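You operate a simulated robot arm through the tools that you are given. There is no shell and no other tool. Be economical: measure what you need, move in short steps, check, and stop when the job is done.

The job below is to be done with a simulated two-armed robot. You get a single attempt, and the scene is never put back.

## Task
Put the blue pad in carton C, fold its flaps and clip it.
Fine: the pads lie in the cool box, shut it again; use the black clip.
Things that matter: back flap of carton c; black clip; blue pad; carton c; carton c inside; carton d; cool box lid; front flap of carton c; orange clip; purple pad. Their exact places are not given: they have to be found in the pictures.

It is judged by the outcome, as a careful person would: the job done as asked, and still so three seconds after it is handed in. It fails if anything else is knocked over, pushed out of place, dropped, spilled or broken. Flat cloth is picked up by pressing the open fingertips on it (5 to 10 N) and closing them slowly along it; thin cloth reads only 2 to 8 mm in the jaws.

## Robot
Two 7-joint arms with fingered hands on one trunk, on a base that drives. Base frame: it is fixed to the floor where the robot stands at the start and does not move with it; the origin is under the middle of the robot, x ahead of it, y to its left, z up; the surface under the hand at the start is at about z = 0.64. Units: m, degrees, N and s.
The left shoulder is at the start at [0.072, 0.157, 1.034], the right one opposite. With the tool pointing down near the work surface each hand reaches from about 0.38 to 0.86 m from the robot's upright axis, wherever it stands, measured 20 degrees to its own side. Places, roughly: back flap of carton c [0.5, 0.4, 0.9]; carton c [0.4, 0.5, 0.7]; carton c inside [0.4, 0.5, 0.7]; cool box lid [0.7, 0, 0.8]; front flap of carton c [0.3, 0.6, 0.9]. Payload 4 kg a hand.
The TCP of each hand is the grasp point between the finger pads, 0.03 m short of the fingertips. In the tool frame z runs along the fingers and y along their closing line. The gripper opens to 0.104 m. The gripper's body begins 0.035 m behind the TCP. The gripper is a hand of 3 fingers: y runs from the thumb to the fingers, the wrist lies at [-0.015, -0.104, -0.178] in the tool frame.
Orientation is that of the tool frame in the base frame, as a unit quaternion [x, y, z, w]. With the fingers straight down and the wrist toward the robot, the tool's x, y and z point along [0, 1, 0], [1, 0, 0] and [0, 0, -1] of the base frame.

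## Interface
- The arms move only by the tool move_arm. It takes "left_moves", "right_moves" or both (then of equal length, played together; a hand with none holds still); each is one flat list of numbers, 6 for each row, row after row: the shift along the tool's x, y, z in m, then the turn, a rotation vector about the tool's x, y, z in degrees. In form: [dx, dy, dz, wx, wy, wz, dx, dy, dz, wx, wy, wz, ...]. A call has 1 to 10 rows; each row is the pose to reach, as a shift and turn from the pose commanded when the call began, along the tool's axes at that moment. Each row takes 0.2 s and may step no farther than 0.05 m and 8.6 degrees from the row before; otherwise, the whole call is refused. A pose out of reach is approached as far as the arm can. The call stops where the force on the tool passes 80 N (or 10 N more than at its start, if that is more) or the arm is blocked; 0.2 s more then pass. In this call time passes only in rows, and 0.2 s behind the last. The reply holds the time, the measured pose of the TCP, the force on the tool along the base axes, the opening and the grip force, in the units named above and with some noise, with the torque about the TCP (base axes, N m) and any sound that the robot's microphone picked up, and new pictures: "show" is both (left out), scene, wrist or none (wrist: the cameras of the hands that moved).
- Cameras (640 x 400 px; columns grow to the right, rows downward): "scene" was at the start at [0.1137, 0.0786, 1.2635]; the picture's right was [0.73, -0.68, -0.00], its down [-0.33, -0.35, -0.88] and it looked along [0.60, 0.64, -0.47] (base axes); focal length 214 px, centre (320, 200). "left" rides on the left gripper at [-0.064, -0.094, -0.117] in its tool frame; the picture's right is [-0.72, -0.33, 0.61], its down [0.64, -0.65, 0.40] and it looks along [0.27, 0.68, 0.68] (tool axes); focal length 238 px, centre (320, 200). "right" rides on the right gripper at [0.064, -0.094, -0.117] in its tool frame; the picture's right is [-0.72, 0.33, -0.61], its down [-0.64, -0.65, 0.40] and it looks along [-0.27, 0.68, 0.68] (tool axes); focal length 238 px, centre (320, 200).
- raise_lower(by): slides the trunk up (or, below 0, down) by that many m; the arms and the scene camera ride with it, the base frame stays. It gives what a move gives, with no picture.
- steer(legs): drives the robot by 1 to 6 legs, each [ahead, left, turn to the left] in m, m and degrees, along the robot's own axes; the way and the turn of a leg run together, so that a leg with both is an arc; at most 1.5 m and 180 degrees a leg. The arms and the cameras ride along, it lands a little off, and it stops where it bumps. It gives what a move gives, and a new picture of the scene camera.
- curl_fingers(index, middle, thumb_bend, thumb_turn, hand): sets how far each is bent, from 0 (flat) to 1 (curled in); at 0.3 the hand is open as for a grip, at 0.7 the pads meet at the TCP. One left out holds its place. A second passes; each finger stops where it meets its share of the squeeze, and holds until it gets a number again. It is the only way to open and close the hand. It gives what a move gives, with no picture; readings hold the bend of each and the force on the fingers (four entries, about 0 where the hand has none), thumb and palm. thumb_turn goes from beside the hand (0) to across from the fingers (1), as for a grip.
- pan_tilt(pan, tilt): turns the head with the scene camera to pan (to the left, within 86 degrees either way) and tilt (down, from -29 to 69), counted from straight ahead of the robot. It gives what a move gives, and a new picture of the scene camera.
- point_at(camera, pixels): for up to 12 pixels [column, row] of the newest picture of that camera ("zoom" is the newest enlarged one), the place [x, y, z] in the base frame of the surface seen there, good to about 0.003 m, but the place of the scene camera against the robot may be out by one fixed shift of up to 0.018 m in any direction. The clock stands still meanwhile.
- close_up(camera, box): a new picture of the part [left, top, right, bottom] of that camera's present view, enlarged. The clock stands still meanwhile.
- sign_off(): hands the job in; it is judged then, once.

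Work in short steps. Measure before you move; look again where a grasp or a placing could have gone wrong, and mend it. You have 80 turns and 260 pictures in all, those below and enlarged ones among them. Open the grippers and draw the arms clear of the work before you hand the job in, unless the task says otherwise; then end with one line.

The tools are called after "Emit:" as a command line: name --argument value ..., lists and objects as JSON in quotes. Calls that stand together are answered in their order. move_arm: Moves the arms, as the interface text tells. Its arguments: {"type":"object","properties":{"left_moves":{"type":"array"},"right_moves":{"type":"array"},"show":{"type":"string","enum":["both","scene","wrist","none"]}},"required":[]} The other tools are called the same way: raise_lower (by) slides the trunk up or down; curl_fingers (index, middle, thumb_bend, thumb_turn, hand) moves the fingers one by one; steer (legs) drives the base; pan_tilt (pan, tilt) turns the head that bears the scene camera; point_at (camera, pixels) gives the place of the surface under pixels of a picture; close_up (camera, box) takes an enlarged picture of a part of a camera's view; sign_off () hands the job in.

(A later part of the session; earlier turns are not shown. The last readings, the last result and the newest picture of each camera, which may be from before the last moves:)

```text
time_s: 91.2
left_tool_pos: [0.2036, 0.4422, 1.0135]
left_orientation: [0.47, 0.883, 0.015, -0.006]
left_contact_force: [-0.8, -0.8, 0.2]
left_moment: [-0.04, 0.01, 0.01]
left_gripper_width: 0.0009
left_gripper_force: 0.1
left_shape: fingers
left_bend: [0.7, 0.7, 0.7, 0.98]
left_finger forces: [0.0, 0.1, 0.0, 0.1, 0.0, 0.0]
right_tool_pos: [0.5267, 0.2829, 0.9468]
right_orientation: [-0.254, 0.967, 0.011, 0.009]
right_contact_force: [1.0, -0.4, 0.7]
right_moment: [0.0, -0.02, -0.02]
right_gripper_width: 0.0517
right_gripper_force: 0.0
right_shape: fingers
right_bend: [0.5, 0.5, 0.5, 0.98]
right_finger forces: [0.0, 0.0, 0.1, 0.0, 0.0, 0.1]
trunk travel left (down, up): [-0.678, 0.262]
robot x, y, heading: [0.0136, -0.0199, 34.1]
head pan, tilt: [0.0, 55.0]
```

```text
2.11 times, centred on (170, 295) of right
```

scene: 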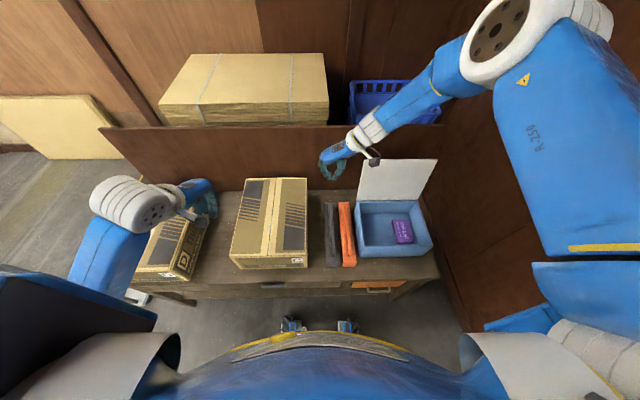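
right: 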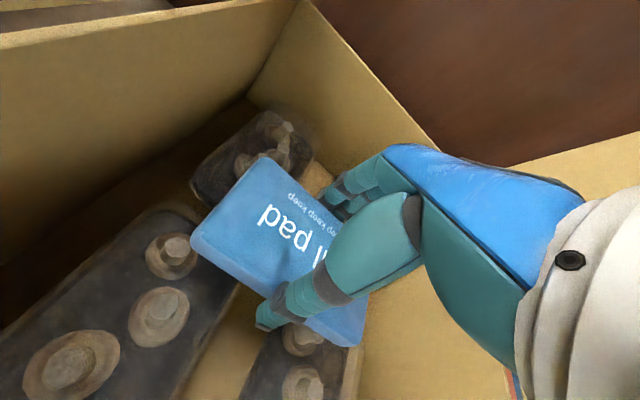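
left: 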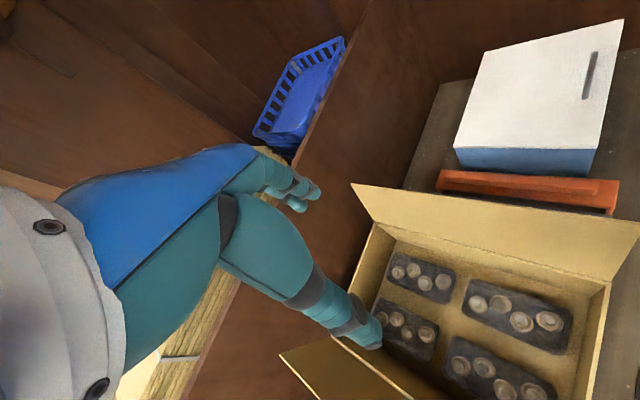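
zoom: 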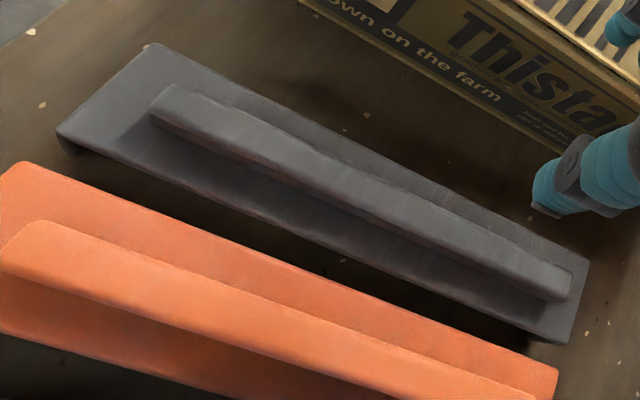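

Ridge centre: n≈0.592, l≈−0.0765, top z 0.722, yaw +1.6°. I align and descend so fingertips flank the ridge just above the plate.

Emit:
move_arm --right_moves '[-0.0005, -0.006, 0.04, 0, 0, -3.4, -0.001, -0.0115, 0.08, 0, 0, -6.7, -0.001, -0.0115, 0.12, 0, 0, -6.7, -0.001, -0.0115, 0.16, 0, 0, -6.7, -0.001, -0.0115, 0.19, 0, 0, -6.7, -0.001, -0.0115, 0.2, 0, 0, -6.7]' --show "wrist"

Emit:
close_up --camera "right" --box '[160, 150, 460, 350]'

```text
time_s: 92.6
left_tool_pos: [0.2031, 0.4414, 1.0124]
left_orientation: [0.469, 0.883, 0.016, -0.005]
left_contact_force: [0.5, 0.2, 0.6]
left_moment: [-0.01, 0.0, 0.0]
left_gripper_width: 0.0008
left_gripper_force: 0.1
left_shape: fingers
left_bend: [0.7, 0.7, 0.7, 0.98]
left_finger forces: [0.0, 0.1, 0.1, 0.0, 0.0, 0.0]
right_tool_pos: [0.5357, 0.2782, 0.7449]
right_orientation: [-0.309, 0.951, 0.01, 0.01]
right_contact_force: [0.0, 0.4, 0.1]
right_moment: [0.0, 0.02, 0.02]
right_gripper_width: 0.0515
right_gripper_force: 0.1
right_shape: fingers
right_bend: [0.5, 0.5, 0.5, 0.98]
right_finger forces: [0.1, 0.0, 0.0, 0.0, 0.1, 0.0]
trunk travel left (down, up): [-0.678, 0.262]
robot x, y, heading: [0.0136, -0.0209, 34.3]
head pan, tilt: [0.0, 55.0]
```

right: 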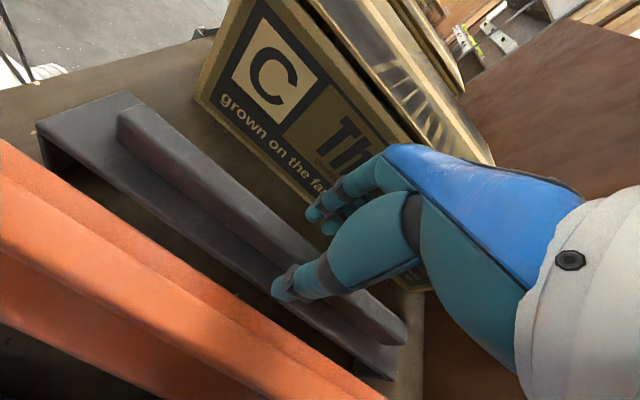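

```text
2.00 times, centred on (310, 250) of right
```

zoom: 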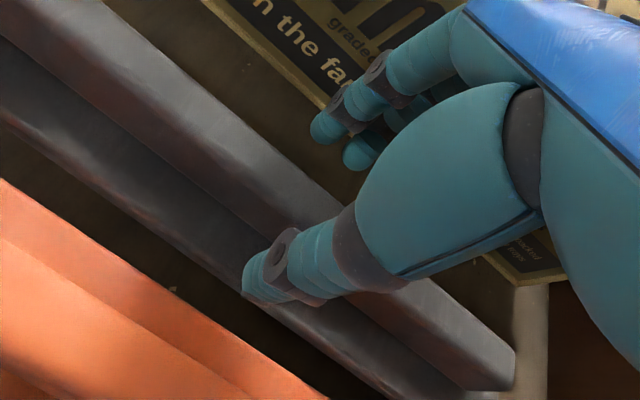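

The fingers straddle the ridge. I go down the last 2 cm and close.

Emit:
move_arm --right_moves '[0, -0.001, 0.01, 0, 0, 0, 0, -0.001, 0.02, 0, 0, 0]' --show "none"

Emit:
curl_fingers --hand "right" --index 0.75 --middle 0.75 --thumb_bend 0.75

Emit:
close_up --camera "right" --box '[160, 150, 460, 350]'

```text
time_s: 93.2
left_tool_pos: [0.2034, 0.4408, 1.0129]
left_orientation: [0.469, 0.883, 0.015, -0.004]
left_contact_force: [0.2, -0.2, 0.0]
left_moment: [0.02, -0.03, 0.02]
left_gripper_width: 0.0008
left_gripper_force: 0.1
left_shape: fingers
left_bend: [0.7, 0.7, 0.7, 0.98]
left_finger forces: [0.0, 0.0, 0.1, 0.1, 0.0, 0.0]
right_tool_pos: [0.5356, 0.2783, 0.7265]
right_orientation: [-0.31, 0.951, 0.01, 0.009]
right_contact_force: [0.1, 1.0, 0.1]
right_moment: [-0.01, -0.03, 0.05]
right_gripper_width: 0.0519
right_gripper_force: 0.3
right_shape: fingers
right_bend: [0.5, 0.5, 0.5, 0.98]
right_finger forces: [0.0, 0.1, 0.0, 0.0, 0.2, 0.0]
trunk travel left (down, up): [-0.678, 0.262]
robot x, y, heading: [0.0173, -0.0174, 34.0]
head pan, tilt: [0.0, 55.0]
```

```text
time_s: 94.2
left_tool_pos: [0.2028, 0.4412, 1.0127]
left_orientation: [0.469, 0.883, 0.015, -0.006]
left_contact_force: [0.8, 0.0, -0.5]
left_moment: [0.01, -0.01, -0.01]
left_gripper_width: 0.0007
left_gripper_force: 0.0
left_shape: fingers
left_bend: [0.7, 0.7, 0.7, 0.98]
left_finger forces: [0.0, 0.0, 0.0, 0.0, 0.0, 0.0]
right_tool_pos: [0.5345, 0.2789, 0.7278]
right_orientation: [-0.309, 0.951, 0.01, 0.01]
right_contact_force: [0.0, 1.8, 4.2]
right_moment: [-0.03, -0.07, 0.14]
right_gripper_width: 0.0152
right_gripper_force: 21.2
right_shape: fingers
right_bend: [0.73, 0.61, 0.61, 0.96]
right_finger forces: [6.5, 12.8, 0.0, 0.0, 23.0, 0.0]
trunk travel left (down, up): [-0.678, 0.262]
robot x, y, heading: [0.0151, -0.0223, 34.3]
head pan, tilt: [0.0, 55.0]
```

```text
2.00 times, centred on (310, 250) of right
```

zoom: 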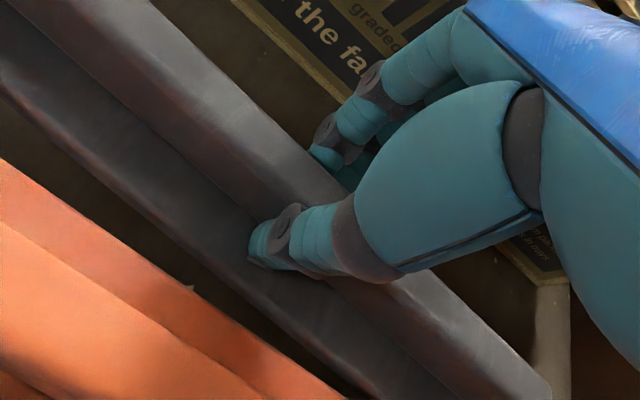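

Gripped with 21 N. I tighten a bit, then lift with the trunk.

Emit:
curl_fingers --hand "right" --index 0.9 --middle 0.9 --thumb_bend 0.85

Emit:
raise_lower --by 0.1

Emit:
close_up --camera "right" --box '[0, 0, 640, 400]'

```text
time_s: 95.2
left_tool_pos: [0.2033, 0.4412, 1.0125]
left_orientation: [0.47, 0.883, 0.015, -0.005]
left_contact_force: [0.1, 0.7, -0.2]
left_moment: [0.02, -0.03, 0.01]
left_gripper_width: 0.001
left_gripper_force: 0.2
left_shape: fingers
left_bend: [0.7, 0.7, 0.7, 0.98]
left_finger forces: [0.0, 0.1, 0.1, 0.1, 0.1, 0.1]
right_tool_pos: [0.534, 0.2781, 0.7281]
right_orientation: [-0.31, 0.951, 0.009, 0.01]
right_contact_force: [0.6, 2.1, 6.4]
right_moment: [0.01, -0.1, 0.1]
right_gripper_width: 0.0153
right_gripper_force: 25.8
right_shape: fingers
right_bend: [0.77, 0.63, 0.59, 0.96]
right_finger forces: [10.4, 14.6, 0.0, 0.0, 26.1, 0.0]
trunk travel left (down, up): [-0.678, 0.262]
robot x, y, heading: [0.0172, -0.0145, 34.2]
head pan, tilt: [0.0, 55.0]
```

```text
time_s: 96.5
left_tool_pos: [0.204, 0.4427, 1.1124]
left_orientation: [0.469, 0.883, 0.014, -0.005]
left_contact_force: [0.3, 0.4, -0.1]
left_moment: [-0.01, 0.02, 0.03]
left_gripper_width: 0.0006
left_gripper_force: 0.1
left_shape: fingers
left_bend: [0.7, 0.7, 0.7, 0.98]
left_finger forces: [0.0, 0.1, 0.1, 0.0, 0.0, 0.0]
right_tool_pos: [0.5351, 0.2778, 0.8264]
right_orientation: [-0.311, 0.95, 0.008, 0.01]
right_contact_force: [-0.1, -0.7, -0.8]
right_moment: [0.02, 0.01, -0.02]
right_gripper_width: 0.0152
right_gripper_force: 21.9
right_shape: fingers
right_bend: [0.77, 0.63, 0.59, 0.95]
right_finger forces: [10.6, 11.0, 0.1, 0.0, 22.4, 0.1]
trunk travel left (down, up): [-0.778, 0.162]
robot x, y, heading: [0.0155, -0.0197, 34.1]
head pan, tilt: [0.0, 55.0]
```

```text
1.00 times, centred on (320, 200) of right (not enlarged: the box is as wide or as high as the picture)
```

zoom: 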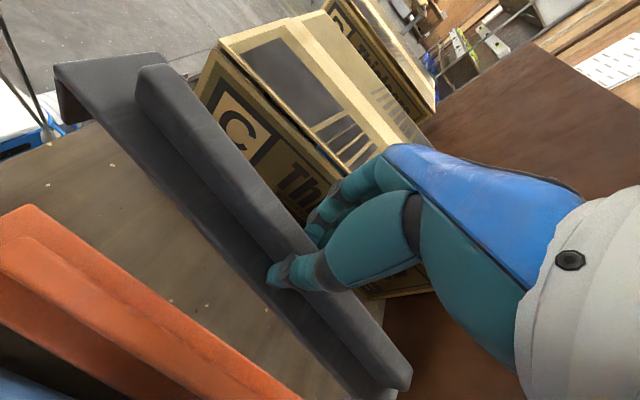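

The clip hangs level. I raise it higher and turn it crosswise (85° now, rest later).

Emit:
raise_lower --by 0.15

Emit:
move_arm --right_moves '[0, 0, -0.01, 0, 0, 8.5, 0, 0, -0.02, 0, 0, 17, 0, 0, -0.03, 0, 0, 25.5, 0, 0, -0.04, 0, 0, 34, 0, 0, -0.05, 0, 0, 42.5, 0, 0, -0.06, 0, 0, 51, 0, 0, -0.07, 0, 0, 59.5, 0, 0, -0.08, 0, 0, 68, 0, 0, -0.08, 0, 0, 76.5, 0, 0, -0.08, 0, 0, 85]' --show "both"

```text
time_s: 98.2
left_tool_pos: [0.2036, 0.4418, 1.2624]
left_orientation: [0.469, 0.883, 0.015, -0.005]
left_contact_force: [0.0, 0.0, 0.1]
left_moment: [0.01, -0.02, -0.03]
left_gripper_width: 0.0009
left_gripper_force: 0.0
left_shape: fingers
left_bend: [0.7, 0.7, 0.7, 0.98]
left_finger forces: [0.0, 0.1, 0.1, 0.1, 0.0, 0.0]
right_tool_pos: [0.5344, 0.2786, 0.9774]
right_orientation: [-0.31, 0.951, 0.009, 0.009]
right_contact_force: [0.1, 0.4, -0.3]
right_moment: [0.02, 0.0, -0.01]
right_gripper_width: 0.0153
right_gripper_force: 22.1
right_shape: fingers
right_bend: [0.77, 0.63, 0.59, 0.95]
right_finger forces: [10.7, 11.0, 0.0, 0.1, 22.4, 0.0]
trunk travel left (down, up): [-0.928, 0.012]
robot x, y, heading: [0.0156, -0.0208, 34.0]
head pan, tilt: [0.0, 55.0]
```

```text
time_s: 100.5
left_tool_pos: [0.2033, 0.4424, 1.2621]
left_orientation: [0.469, 0.883, 0.015, -0.005]
left_contact_force: [-0.3, 0.5, -0.1]
left_moment: [0.01, -0.02, 0.01]
left_gripper_width: 0.0009
left_gripper_force: 0.0
left_shape: fingers
left_bend: [0.7, 0.7, 0.7, 0.98]
left_finger forces: [0.0, 0.0, 0.0, 0.0, 0.0, 0.0]
right_tool_pos: [0.5352, 0.2753, 1.0588]
right_orientation: [0.415, 0.91, 0.013, 0.002]
right_contact_force: [0.0, 0.4, -1.2]
right_moment: [0.01, -0.02, 0.01]
right_gripper_width: 0.0153
right_gripper_force: 21.7
right_shape: fingers
right_bend: [0.77, 0.64, 0.59, 0.94]
right_finger forces: [10.5, 11.1, 0.0, 0.1, 22.2, 0.1]
trunk travel left (down, up): [-0.928, 0.012]
robot x, y, heading: [0.0135, -0.025, 34.2]
head pan, tilt: [0.0, 55.0]
```

scene: 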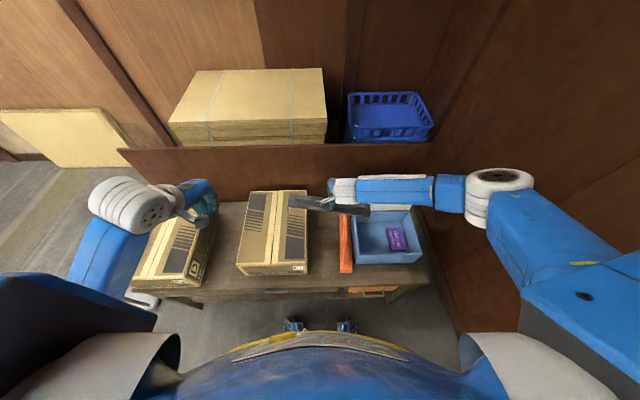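
right: 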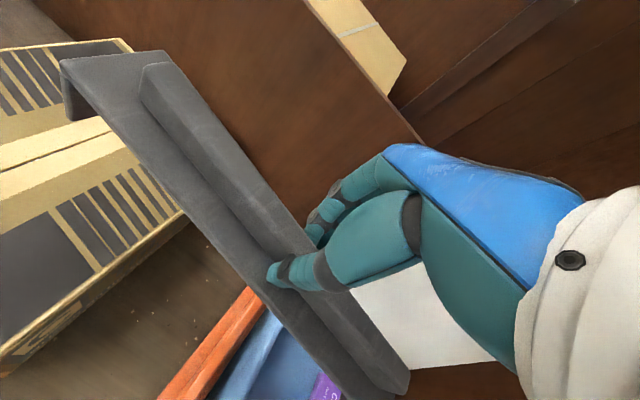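

I measure the closed carton's top corners and seam in the scene view (scene correction vs wrist ≈ +4, −8, +9 mm).

Emit:
close_up --camera "scene" --box '[220, 170, 350, 290]'

```text
3.33 times, centred on (285, 230) of scene
```

zoom: 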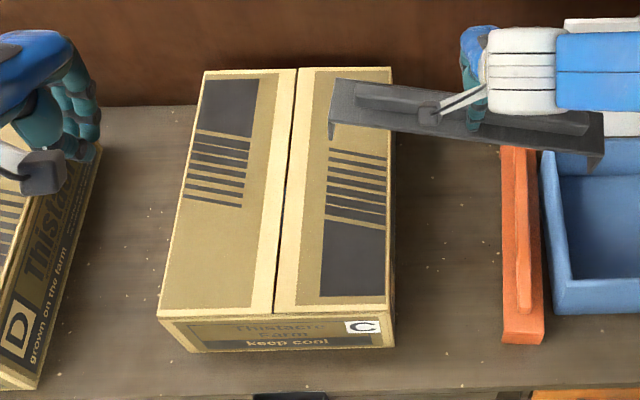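

Emit:
point_at --camera "zoom" --pixels '[[205, 75], [294, 75], [388, 72], [164, 308], [278, 304], [386, 303], [184, 200], [386, 220], [290, 180], [335, 84], [600, 115], [332, 135]]'

```text
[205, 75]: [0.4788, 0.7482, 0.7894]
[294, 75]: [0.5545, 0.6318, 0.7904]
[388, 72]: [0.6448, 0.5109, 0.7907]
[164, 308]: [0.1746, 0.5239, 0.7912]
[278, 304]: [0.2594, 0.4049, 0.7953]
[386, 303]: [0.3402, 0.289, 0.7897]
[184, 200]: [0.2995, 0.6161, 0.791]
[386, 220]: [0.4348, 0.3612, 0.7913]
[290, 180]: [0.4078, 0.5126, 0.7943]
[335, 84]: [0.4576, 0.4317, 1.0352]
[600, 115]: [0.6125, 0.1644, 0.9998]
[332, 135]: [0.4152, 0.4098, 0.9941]
```

I cross-check the clip's pose in the hand using the wrist camera.

Emit:
point_at --camera "right" --pixels '[[65, 62], [155, 55], [145, 75], [385, 395], [405, 385], [260, 270], [285, 310], [70, 110], [170, 68], [345, 345]]'

Emit:
close_up --camera "right" --box '[40, 30, 440, 400]'

```text
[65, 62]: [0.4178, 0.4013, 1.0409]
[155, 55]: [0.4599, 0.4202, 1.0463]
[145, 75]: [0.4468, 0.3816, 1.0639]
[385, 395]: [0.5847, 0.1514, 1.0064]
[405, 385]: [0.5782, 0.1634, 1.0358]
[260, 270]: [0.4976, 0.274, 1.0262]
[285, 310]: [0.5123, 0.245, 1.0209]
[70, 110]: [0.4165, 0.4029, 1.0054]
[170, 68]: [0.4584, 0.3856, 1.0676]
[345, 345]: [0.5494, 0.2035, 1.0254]
```

```text
1.08 times, centred on (240, 215) of right (not enlarged: the box is as wide or as high as the picture)
```

zoom: 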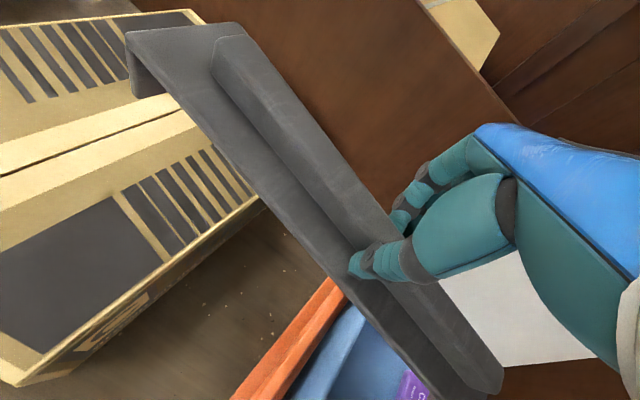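

The clip sits tilted ~6.5° (left end up) and yawed ~−2.5°, while the carton is yawed +1.7°. I correct both and drive left 0.26 m over the carton.

Emit:
move_arm --right_moves '[0, 0, 0, 0, -3.3, -2, 0, 0, 0, 0, -6.5, -4]' --show "none"

Emit:
steer --legs '[[0, 0.26, 0]]'

Emit:
pan_tilt --pan -5 --tilt 62

Emit:
close_up --camera "right" --box '[0, 0, 640, 400]'

```text
time_s: 101.0
left_tool_pos: [0.2037, 0.4427, 1.2626]
left_orientation: [0.469, 0.883, 0.015, -0.004]
left_contact_force: [0.3, -0.3, -1.4]
left_moment: [0.02, 0.0, 0.0]
left_gripper_width: 0.0006
left_gripper_force: 0.1
left_shape: fingers
left_bend: [0.7, 0.7, 0.7, 0.98]
left_finger forces: [0.0, 0.0, 0.0, 0.1, 0.0, 0.0]
right_tool_pos: [0.5345, 0.2768, 1.0572]
right_orientation: [0.383, 0.922, -0.011, 0.053]
right_contact_force: [-0.1, 0.4, -0.8]
right_moment: [0.0, -0.03, 0.0]
right_gripper_width: 0.0154
right_gripper_force: 21.5
right_shape: fingers
right_bend: [0.77, 0.64, 0.59, 0.94]
right_finger forces: [10.6, 10.9, 0.0, 0.0, 22.2, 0.0]
trunk travel left (down, up): [-0.928, 0.012]
robot x, y, heading: [0.0161, -0.0196, 34.4]
head pan, tilt: [0.0, 55.0]
```

```text
time_s: 102.9
left_tool_pos: [0.0615, 0.6517, 1.2637]
left_orientation: [0.469, 0.883, 0.016, -0.006]
left_contact_force: [1.1, -0.3, 0.4]
left_moment: [0.04, 0.01, 0.0]
left_gripper_width: 0.0007
left_gripper_force: 0.0
left_shape: fingers
left_bend: [0.7, 0.7, 0.7, 0.98]
left_finger forces: [0.0, 0.0, 0.0, 0.0, 0.0, 0.0]
right_tool_pos: [0.3911, 0.486, 1.0576]
right_orientation: [0.381, 0.923, -0.009, 0.051]
right_contact_force: [0.0, 0.4, -1.1]
right_moment: [0.0, -0.01, 0.01]
right_gripper_width: 0.0155
right_gripper_force: 22.0
right_shape: fingers
right_bend: [0.77, 0.64, 0.59, 0.94]
right_finger forces: [10.8, 11.0, 0.0, 0.1, 22.1, 0.0]
trunk travel left (down, up): [-0.928, 0.012]
robot x, y, heading: [-0.128, 0.1922, 34.1]
head pan, tilt: [0.0, 55.0]
```

scene: 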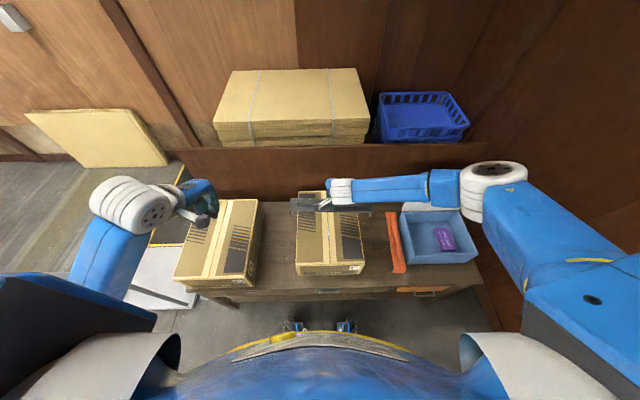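

```text
time_s: 103.6
left_tool_pos: [0.0566, 0.6548, 1.2626]
left_orientation: [0.467, 0.884, 0.015, -0.005]
left_contact_force: [-0.6, -0.2, -0.1]
left_moment: [0.03, 0.03, -0.01]
left_gripper_width: 0.0008
left_gripper_force: 0.1
left_shape: fingers
left_bend: [0.7, 0.7, 0.7, 0.98]
left_finger forces: [0.0, 0.0, 0.1, 0.1, 0.0, 0.0]
right_tool_pos: [0.3883, 0.4899, 1.0574]
right_orientation: [0.382, 0.923, -0.01, 0.054]
right_contact_force: [-0.2, -1.1, -1.6]
right_moment: [0.03, -0.02, 0.01]
right_gripper_width: 0.0155
right_gripper_force: 21.5
right_shape: fingers
right_bend: [0.77, 0.64, 0.59, 0.94]
right_finger forces: [10.7, 11.0, 0.0, 0.0, 22.3, 0.0]
trunk travel left (down, up): [-0.928, 0.012]
robot x, y, heading: [-0.1313, 0.1901, 34.1]
head pan, tilt: [-5.0, 62.0]
```

scene: 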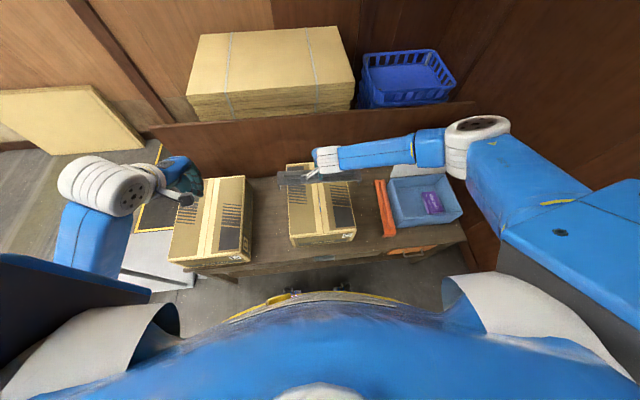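

```text
1.00 times, centred on (320, 200) of right (not enlarged: the box is as wide or as high as the picture)
```

zoom: 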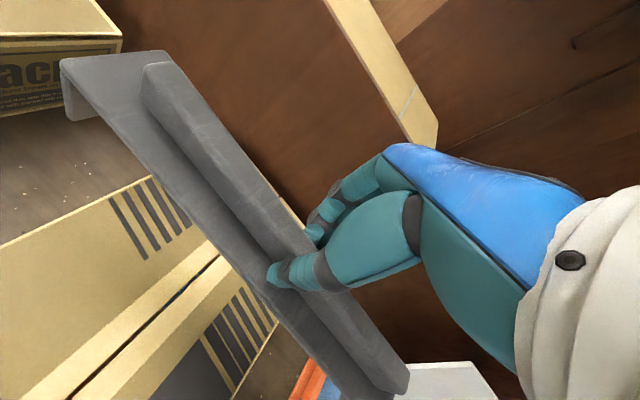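

Over the carton. I lower the trunk 0.12 so clip legs hover ~6 cm above the top, then measure clip and carton in the same pictures.

Emit:
raise_lower --by -0.12

Emit:
close_up --camera "scene" --box '[255, 120, 395, 260]'

Emit:
close_up --camera "right" --box '[0, 0, 640, 400]'

```text
time_s: 105.1
left_tool_pos: [0.0588, 0.6519, 1.1443]
left_orientation: [0.469, 0.883, 0.016, -0.005]
left_contact_force: [0.1, 0.1, 0.8]
left_moment: [-0.03, 0.0, -0.01]
left_gripper_width: 0.0008
left_gripper_force: 0.0
left_shape: fingers
left_bend: [0.7, 0.7, 0.7, 0.98]
left_finger forces: [0.0, 0.0, 0.0, 0.0, 0.1, 0.0]
right_tool_pos: [0.3898, 0.4873, 0.9386]
right_orientation: [0.382, 0.923, -0.009, 0.053]
right_contact_force: [-0.8, 0.2, -0.6]
right_moment: [0.06, -0.02, 0.02]
right_gripper_width: 0.0155
right_gripper_force: 21.9
right_shape: fingers
right_bend: [0.77, 0.64, 0.59, 0.94]
right_finger forces: [10.7, 11.0, 0.1, 0.0, 22.4, 0.0]
trunk travel left (down, up): [-0.808, 0.132]
robot x, y, heading: [-0.1285, 0.1948, 34.3]
head pan, tilt: [-5.0, 62.0]
```

```text
2.86 times, centred on (325, 190) of scene
```

zoom: 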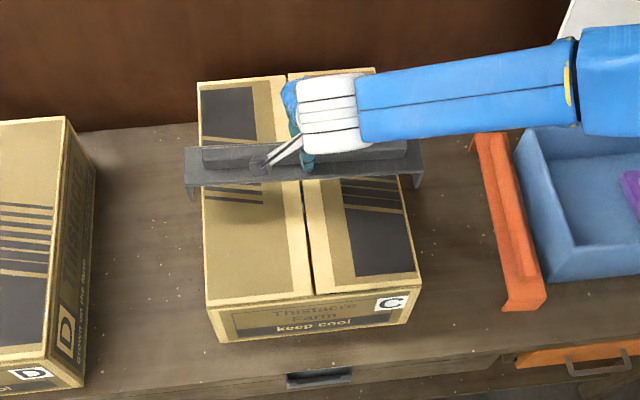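

```text
1.00 times, centred on (320, 200) of right (not enlarged: the box is as wide or as high as the picture)
```

zoom: 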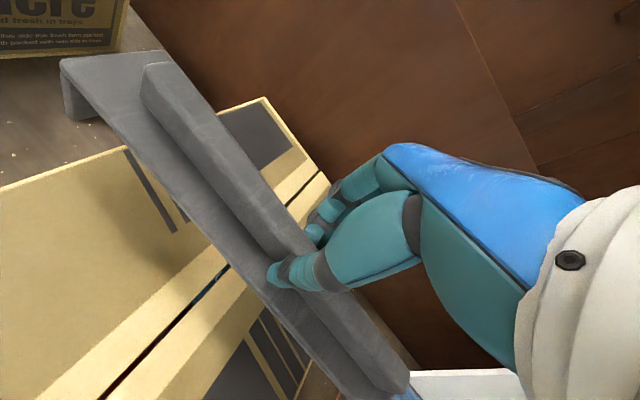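

Emit:
close_up --camera "scene" --box '[262, 140, 382, 240]'

Emit:
close_up --camera "scene" --box '[275, 160, 315, 190]'

Emit:
close_up --camera "scene" --box '[332, 155, 372, 185]'

```text
4.00 times, centred on (322, 190) of scene
```

zoom: 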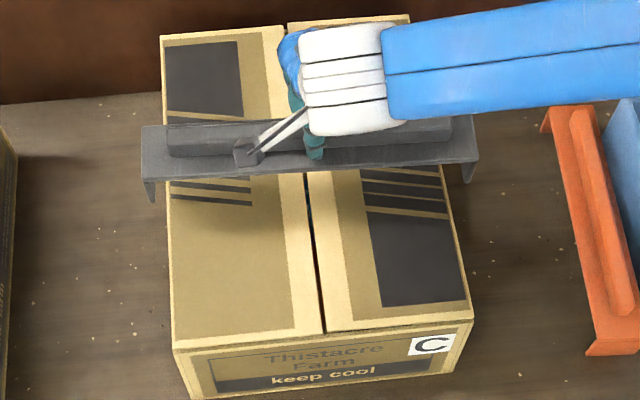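

```text
13.33 times, centred on (295, 175) of scene
```

zoom: 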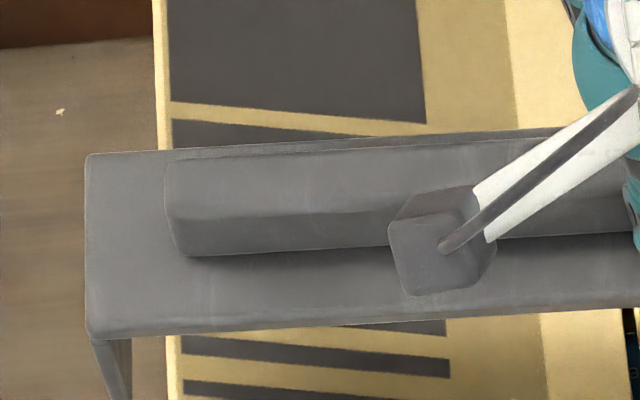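

```text
13.33 times, centred on (352, 170) of scene
```

zoom: 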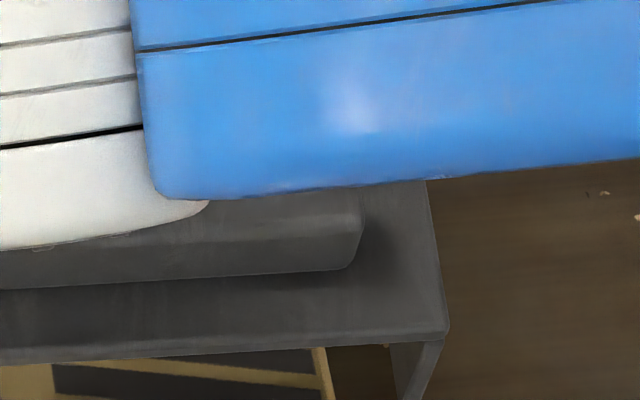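

I measure clip corners and the carton's side edges next to them.

Emit:
point_at --camera "scene" --pixels '[[278.2, 184.2], [278.0, 172.5], [361.2, 179.3], [359.7, 169.2], [283.8, 163.5], [285.2, 189], [351.6, 181.4], [352.4, 184.6], [287.5, 240], [372, 232], [280.0, 200], [362.5, 183.5]]'

Emit:
point_at --camera "right" --pixels '[[65, 62]]'

```text
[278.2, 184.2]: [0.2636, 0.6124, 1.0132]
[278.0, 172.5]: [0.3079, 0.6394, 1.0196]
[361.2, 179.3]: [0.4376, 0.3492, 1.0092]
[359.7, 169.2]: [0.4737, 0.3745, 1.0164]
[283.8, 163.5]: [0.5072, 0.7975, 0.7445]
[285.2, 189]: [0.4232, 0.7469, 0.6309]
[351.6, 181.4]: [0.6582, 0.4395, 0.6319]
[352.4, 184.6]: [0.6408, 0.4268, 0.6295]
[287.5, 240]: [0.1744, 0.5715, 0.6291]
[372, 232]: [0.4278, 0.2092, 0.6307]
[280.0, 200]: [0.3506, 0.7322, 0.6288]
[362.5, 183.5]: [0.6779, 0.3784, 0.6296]
```

```text
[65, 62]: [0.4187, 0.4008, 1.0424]
```

Those refer to the older scene picture, so I use the enlarged ones instead: right end now.

Emit:
point_at --camera "zoom" --pixels '[[443, 328], [425, 190], [322, 352], [331, 390], [300, 345], [200, 340]]'

Emit:
close_up --camera "scene" --box '[262, 140, 382, 240]'

Emit:
point_at --camera "zoom" --pixels '[[144, 168], [143, 130], [474, 158], [468, 120], [171, 180], [174, 340], [443, 172], [470, 318], [162, 45], [310, 200], [322, 325], [150, 200]]'

```text
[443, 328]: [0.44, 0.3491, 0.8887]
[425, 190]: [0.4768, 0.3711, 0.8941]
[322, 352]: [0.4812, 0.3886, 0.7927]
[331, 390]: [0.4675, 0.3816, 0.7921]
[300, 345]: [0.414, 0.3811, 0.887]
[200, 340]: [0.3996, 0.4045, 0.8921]
```

```text
4.00 times, centred on (322, 190) of scene
```

zoom: 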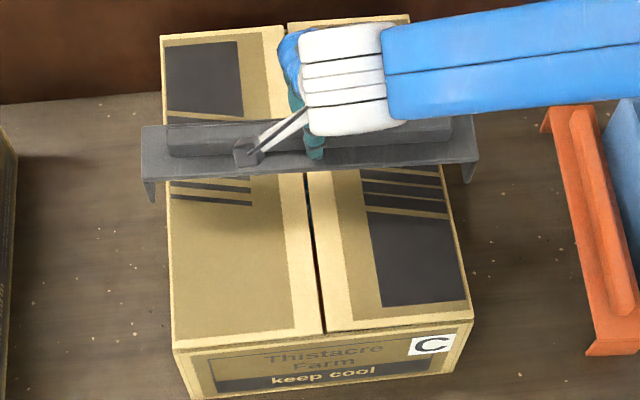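

```text
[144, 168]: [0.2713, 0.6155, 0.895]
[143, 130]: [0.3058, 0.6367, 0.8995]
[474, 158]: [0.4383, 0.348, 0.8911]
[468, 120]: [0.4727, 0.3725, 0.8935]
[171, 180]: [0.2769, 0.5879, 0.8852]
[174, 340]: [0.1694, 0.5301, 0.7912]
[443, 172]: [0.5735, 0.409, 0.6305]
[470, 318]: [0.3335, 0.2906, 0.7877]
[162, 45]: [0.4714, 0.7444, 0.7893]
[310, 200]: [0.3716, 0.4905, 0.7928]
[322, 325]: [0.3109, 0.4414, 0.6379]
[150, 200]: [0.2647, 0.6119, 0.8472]
```

Clip centre l≈0.196 vs carton centre l≈0.195 (same frame) – good; clip yaw −2.5° vs carton +1.7°. I rotate 4.2°, level 0.9°, shift 4 cm back to the carton's middle, then re-measure.

Emit:
move_arm --right_moves '[-0.003, 0.02, 0, 0, -0.5, -2.1, -0.0063, 0.0393, 0, 0, -0.9, -4.2]' --show "none"

Emit:
raise_lower --by -0.03

Emit:
close_up --camera "scene" --box '[262, 130, 382, 230]'

```text
time_s: 105.7
left_tool_pos: [0.0592, 0.6529, 1.1428]
left_orientation: [0.469, 0.883, 0.015, -0.005]
left_contact_force: [0.6, 0.3, -0.3]
left_moment: [0.03, -0.04, -0.04]
left_gripper_width: 0.0007
left_gripper_force: 0.0
left_shape: fingers
left_bend: [0.7, 0.7, 0.7, 0.98]
left_finger forces: [0.0, 0.0, 0.0, 0.0, 0.0, 0.0]
right_tool_pos: [0.4215, 0.5107, 0.9397]
right_orientation: [0.347, 0.936, -0.014, 0.06]
right_contact_force: [0.2, 0.0, -0.2]
right_moment: [0.0, -0.03, -0.01]
right_gripper_width: 0.0153
right_gripper_force: 22.0
right_shape: fingers
right_bend: [0.77, 0.64, 0.59, 0.94]
right_finger forces: [10.8, 10.9, 0.0, 0.0, 22.3, 0.0]
trunk travel left (down, up): [-0.808, 0.132]
robot x, y, heading: [-0.1296, 0.1928, 34.2]
head pan, tilt: [-5.0, 62.0]
```

```text
time_s: 106.4
left_tool_pos: [0.0585, 0.6526, 1.1131]
left_orientation: [0.469, 0.883, 0.016, -0.005]
left_contact_force: [1.0, -0.3, -0.6]
left_moment: [-0.02, 0.0, -0.01]
left_gripper_width: 0.0007
left_gripper_force: 0.1
left_shape: fingers
left_bend: [0.7, 0.7, 0.7, 0.98]
left_finger forces: [0.0, 0.0, 0.0, 0.1, 0.0, 0.0]
right_tool_pos: [0.422, 0.5099, 0.9112]
right_orientation: [0.347, 0.936, -0.014, 0.059]
right_contact_force: [0.1, -0.7, -1.5]
right_moment: [0.03, -0.04, 0.02]
right_gripper_width: 0.0155
right_gripper_force: 21.8
right_shape: fingers
right_bend: [0.77, 0.64, 0.59, 0.94]
right_finger forces: [10.8, 10.9, 0.0, 0.0, 22.3, 0.0]
trunk travel left (down, up): [-0.778, 0.162]
robot x, y, heading: [-0.1294, 0.1931, 34.1]
head pan, tilt: [-5.0, 62.0]
```

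```text
4.00 times, centred on (322, 180) of scene
```

zoom: 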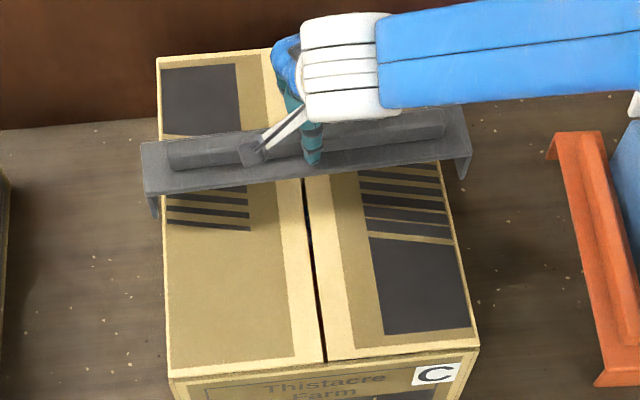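

Emit:
point_at --camera "zoom" --pixels '[[147, 188], [144, 148], [469, 152], [462, 110], [165, 240], [168, 365], [448, 200], [474, 340], [158, 65], [315, 300], [308, 210], [440, 168]]'

```text
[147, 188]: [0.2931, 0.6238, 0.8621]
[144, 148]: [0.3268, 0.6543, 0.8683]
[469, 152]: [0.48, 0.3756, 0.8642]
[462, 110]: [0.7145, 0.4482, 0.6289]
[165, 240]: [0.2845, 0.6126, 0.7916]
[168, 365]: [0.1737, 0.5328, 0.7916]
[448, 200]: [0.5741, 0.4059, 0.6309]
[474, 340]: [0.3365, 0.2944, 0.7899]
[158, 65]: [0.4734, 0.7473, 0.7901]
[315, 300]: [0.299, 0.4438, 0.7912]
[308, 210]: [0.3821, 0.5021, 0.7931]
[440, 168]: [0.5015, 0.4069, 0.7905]
```

Clip yaw 2.5° vs carton ~1°, centre 2 mm right of carton's. I nudge (+2 mm, −1.2°) and lower 3.5 cm so the legs just pass the carton's top edges, then check.

Emit:
move_arm --right_moves '[0.002, 0, 0, 0, 0, 1.2]' --show "none"

Emit:
raise_lower --by -0.035

Emit:
close_up --camera "scene" --box '[262, 130, 382, 230]'

```text
time_s: 106.8
left_tool_pos: [0.0577, 0.6521, 1.1144]
left_orientation: [0.469, 0.883, 0.014, -0.006]
left_contact_force: [0.0, 0.5, -1.2]
left_moment: [0.05, 0.01, 0.03]
left_gripper_width: 0.0005
left_gripper_force: 0.1
left_shape: fingers
left_bend: [0.7, 0.7, 0.7, 0.98]
left_finger forces: [0.0, 0.0, 0.1, 0.0, 0.0, 0.1]
right_tool_pos: [0.4197, 0.5117, 0.9097]
right_orientation: [0.357, 0.932, -0.014, 0.059]
right_contact_force: [0.2, -1.2, -1.0]
right_moment: [-0.02, -0.02, -0.03]
right_gripper_width: 0.0153
right_gripper_force: 22.0
right_shape: fingers
right_bend: [0.77, 0.64, 0.59, 0.94]
right_finger forces: [10.8, 10.9, 0.0, 0.1, 22.3, 0.0]
trunk travel left (down, up): [-0.778, 0.162]
robot x, y, heading: [-0.1277, 0.191, 34.4]
head pan, tilt: [-5.0, 62.0]
```

```text
time_s: 107.6
left_tool_pos: [0.0575, 0.6518, 1.0777]
left_orientation: [0.468, 0.883, 0.016, -0.005]
left_contact_force: [0.2, 0.6, 0.0]
left_moment: [0.01, -0.01, -0.04]
left_gripper_width: 0.0006
left_gripper_force: 0.0
left_shape: fingers
left_bend: [0.7, 0.7, 0.7, 0.98]
left_finger forces: [0.0, 0.1, 0.0, 0.0, 0.0, 0.0]
right_tool_pos: [0.4213, 0.5116, 0.8748]
right_orientation: [0.357, 0.932, -0.014, 0.059]
right_contact_force: [0.4, 0.4, -1.0]
right_moment: [0.02, 0.0, -0.02]
right_gripper_width: 0.0155
right_gripper_force: 22.2
right_shape: fingers
right_bend: [0.77, 0.64, 0.59, 0.94]
right_finger forces: [10.8, 10.9, 0.1, 0.0, 22.3, 0.0]
trunk travel left (down, up): [-0.743, 0.197]
robot x, y, heading: [-0.1275, 0.1944, 34.2]
head pan, tilt: [-5.0, 62.0]
```

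```text
4.00 times, centred on (322, 180) of scene
```

zoom: 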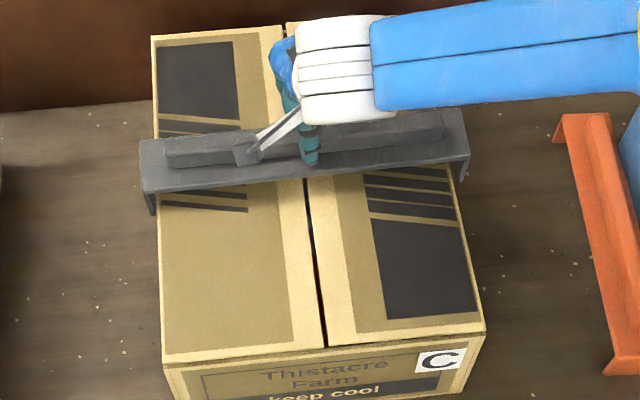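

The legs straddle evenly (clip 142–468 vs carton 157–456 px) and no contact yet. I lower 2 cm more.

Emit:
raise_lower --by -0.02

Emit:
close_up --camera "scene" --box '[262, 130, 382, 230]'

Emit:
point_at --camera "zoom" --pixels '[[147, 182], [468, 150], [150, 200], [466, 175]]'

```text
time_s: 108.3
left_tool_pos: [0.0587, 0.6524, 1.0583]
left_orientation: [0.468, 0.884, 0.016, -0.006]
left_contact_force: [0.8, 0.1, -0.5]
left_moment: [-0.04, 0.02, 0.0]
left_gripper_width: 0.0008
left_gripper_force: 0.0
left_shape: fingers
left_bend: [0.7, 0.7, 0.7, 0.98]
left_finger forces: [0.0, 0.1, 0.1, 0.0, 0.1, 0.1]
right_tool_pos: [0.4208, 0.5109, 0.8548]
right_orientation: [0.358, 0.932, -0.014, 0.058]
right_contact_force: [-0.2, 0.1, -0.8]
right_moment: [-0.02, -0.03, 0.01]
right_gripper_width: 0.0155
right_gripper_force: 22.0
right_shape: fingers
right_bend: [0.77, 0.64, 0.59, 0.94]
right_finger forces: [10.8, 11.0, 0.1, 0.0, 22.2, 0.0]
trunk travel left (down, up): [-0.723, 0.217]
robot x, y, heading: [-0.1302, 0.1921, 34.4]
head pan, tilt: [-5.0, 62.0]
```

```text
4.00 times, centred on (322, 180) of scene
```

zoom: 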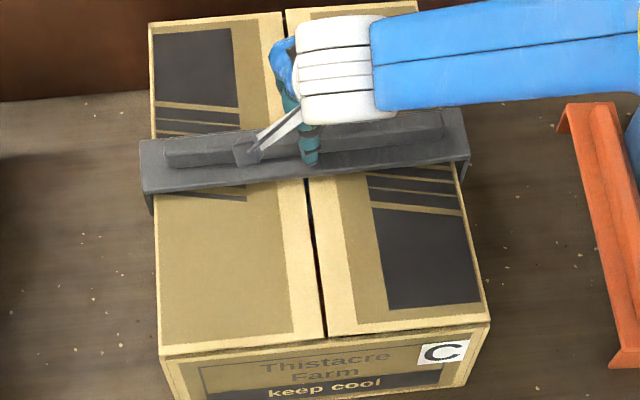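

```text
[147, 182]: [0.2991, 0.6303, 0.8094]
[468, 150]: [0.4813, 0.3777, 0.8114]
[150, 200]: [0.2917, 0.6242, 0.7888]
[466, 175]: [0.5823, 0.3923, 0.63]
```

The legs pass both sides freely; ~13 mm remain. I lower 16 mm to seat and press the clip.

Emit:
raise_lower --by -0.016

Emit:
close_up --camera "scene" --box '[262, 130, 382, 230]'

Emit:
point_at --camera "zoom" --pixels '[[147, 180], [467, 150], [200, 260], [420, 240]]'

```text
time_s: 108.9
left_tool_pos: [0.0545, 0.6504, 1.0449]
left_orientation: [0.469, 0.883, 0.017, -0.005]
left_contact_force: [-0.7, 0.2, -0.1]
left_moment: [0.0, 0.0, 0.0]
left_gripper_width: 0.0009
left_gripper_force: 0.0
left_shape: fingers
left_bend: [0.7, 0.7, 0.7, 0.98]
left_finger forces: [0.0, 0.0, 0.0, 0.1, 0.0, 0.1]
right_tool_pos: [0.419, 0.5106, 0.8437]
right_orientation: [0.358, 0.932, -0.011, 0.061]
right_contact_force: [0.4, -1.5, 26.3]
right_moment: [-0.62, 0.9, -0.04]
right_gripper_width: 0.0152
right_gripper_force: 29.4
right_shape: fingers
right_bend: [0.77, 0.73, 0.62, 0.95]
right_finger forces: [15.4, 3.0, 0.0, 0.0, 39.9, 0.0]
trunk travel left (down, up): [-0.707, 0.233]
robot x, y, heading: [-0.1305, 0.1937, 34.3]
head pan, tilt: [-5.0, 62.0]
```

```text
4.00 times, centred on (322, 180) of scene
```

zoom: 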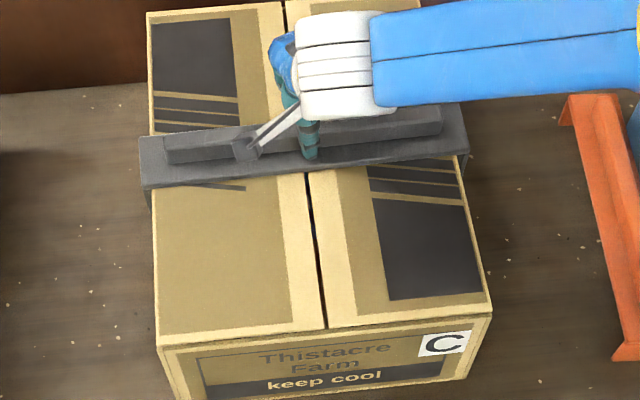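

```text
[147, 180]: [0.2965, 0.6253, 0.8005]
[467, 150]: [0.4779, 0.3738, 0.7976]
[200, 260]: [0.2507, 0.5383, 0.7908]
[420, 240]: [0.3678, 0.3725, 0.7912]
```

The clip is seated (plate 8 mm above the flaps, 26 N contact). I open the fingers gently and raise.

Emit:
curl_fingers --hand "right" --index 0.5 --middle 0.5 --thumb_bend 0.45

Emit:
raise_lower --by 0.12

Emit:
close_up --camera "scene" --box '[240, 130, 400, 260]'

Emit:
close_up --camera "right" --box '[0, 0, 640, 400]'

```text
time_s: 109.9
left_tool_pos: [0.0551, 0.6533, 1.0428]
left_orientation: [0.468, 0.883, 0.017, -0.004]
left_contact_force: [-0.4, 0.2, 0.7]
left_moment: [-0.01, 0.03, 0.0]
left_gripper_width: 0.001
left_gripper_force: 0.1
left_shape: fingers
left_bend: [0.7, 0.7, 0.7, 0.98]
left_finger forces: [0.0, 0.1, 0.0, 0.1, 0.1, 0.1]
right_tool_pos: [0.4187, 0.5138, 0.8448]
right_orientation: [0.357, 0.932, -0.011, 0.06]
right_contact_force: [1.0, 9.6, 30.2]
right_moment: [-0.29, 0.75, -0.24]
right_gripper_width: 0.0465
right_gripper_force: 14.9
right_shape: fingers
right_bend: [0.5, 0.5, 0.54, 0.96]
right_finger forces: [0.0, 0.1, 0.0, 0.0, 30.5, 0.0]
trunk travel left (down, up): [-0.707, 0.233]
robot x, y, heading: [-0.1288, 0.1907, 34.2]
head pan, tilt: [-5.0, 62.0]
```

```text
time_s: 111.4
left_tool_pos: [0.0583, 0.6515, 1.1624]
left_orientation: [0.469, 0.883, 0.015, -0.006]
left_contact_force: [-0.4, 0.1, 0.0]
left_moment: [0.01, -0.01, -0.01]
left_gripper_width: 0.0006
left_gripper_force: 0.0
left_shape: fingers
left_bend: [0.7, 0.7, 0.7, 0.98]
left_finger forces: [0.0, 0.0, 0.0, 0.1, 0.1, 0.0]
right_tool_pos: [0.4196, 0.5105, 0.9584]
right_orientation: [0.358, 0.932, -0.013, 0.059]
right_contact_force: [0.2, 0.4, 0.3]
right_moment: [-0.02, 0.01, 0.01]
right_gripper_width: 0.0584
right_gripper_force: 0.2
right_shape: fingers
right_bend: [0.5, 0.5, 0.45, 0.97]
right_finger forces: [0.0, 0.0, 0.0, 0.0, 0.0, 0.0]
trunk travel left (down, up): [-0.827, 0.113]
robot x, y, heading: [-0.1281, 0.1952, 34.4]
head pan, tilt: [-5.0, 62.0]
```

```text
3.08 times, centred on (320, 195) of scene
```

zoom: 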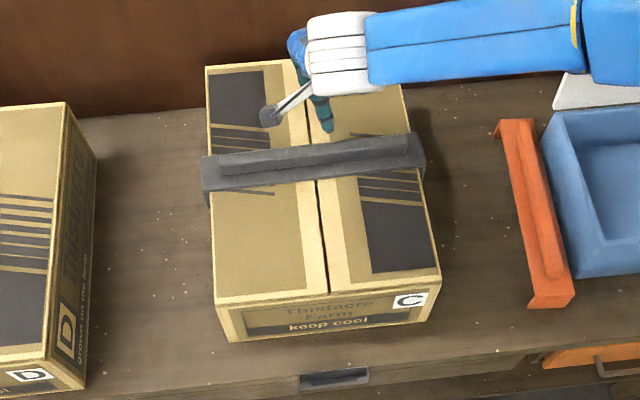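

```text
1.00 times, centred on (320, 200) of right (not enlarged: the box is as wide or as high as the picture)
```

zoom: 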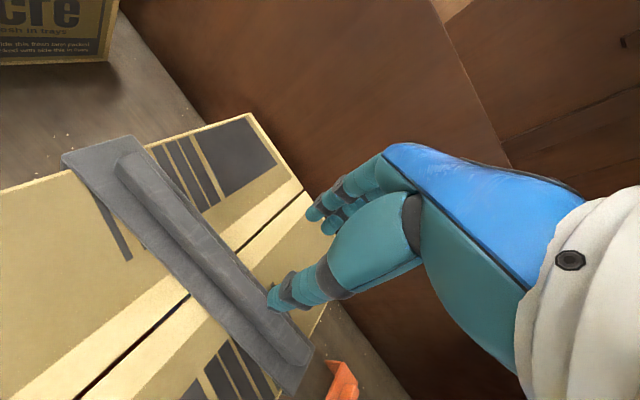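

The clip is on. I check that its plate is level and flush.

Emit:
point_at --camera "zoom" --pixels '[[68, 158], [128, 140], [160, 270], [215, 300], [278, 385], [305, 375], [230, 260], [50, 250], [170, 330], [285, 250]]'

Emit:
close_up --camera "scene" --box '[285, 165, 350, 205]'

```text
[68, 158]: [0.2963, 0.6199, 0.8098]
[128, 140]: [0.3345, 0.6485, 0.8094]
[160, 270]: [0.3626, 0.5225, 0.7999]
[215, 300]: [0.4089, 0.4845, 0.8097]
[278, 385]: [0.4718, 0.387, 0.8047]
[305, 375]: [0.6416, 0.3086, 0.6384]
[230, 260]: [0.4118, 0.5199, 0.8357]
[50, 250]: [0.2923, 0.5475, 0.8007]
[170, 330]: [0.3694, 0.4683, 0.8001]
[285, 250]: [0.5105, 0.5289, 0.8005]
```

```text
9.85 times, centred on (318, 185) of scene
```

zoom: 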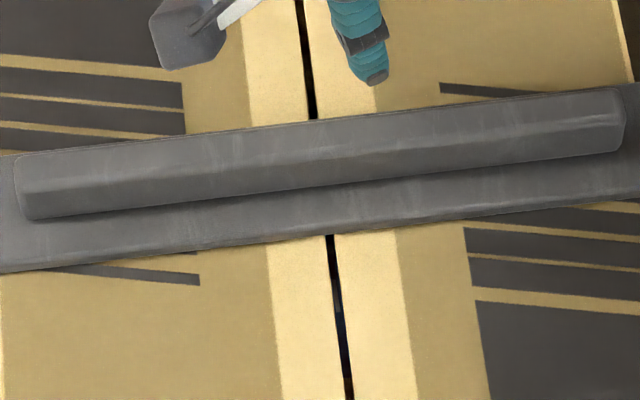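

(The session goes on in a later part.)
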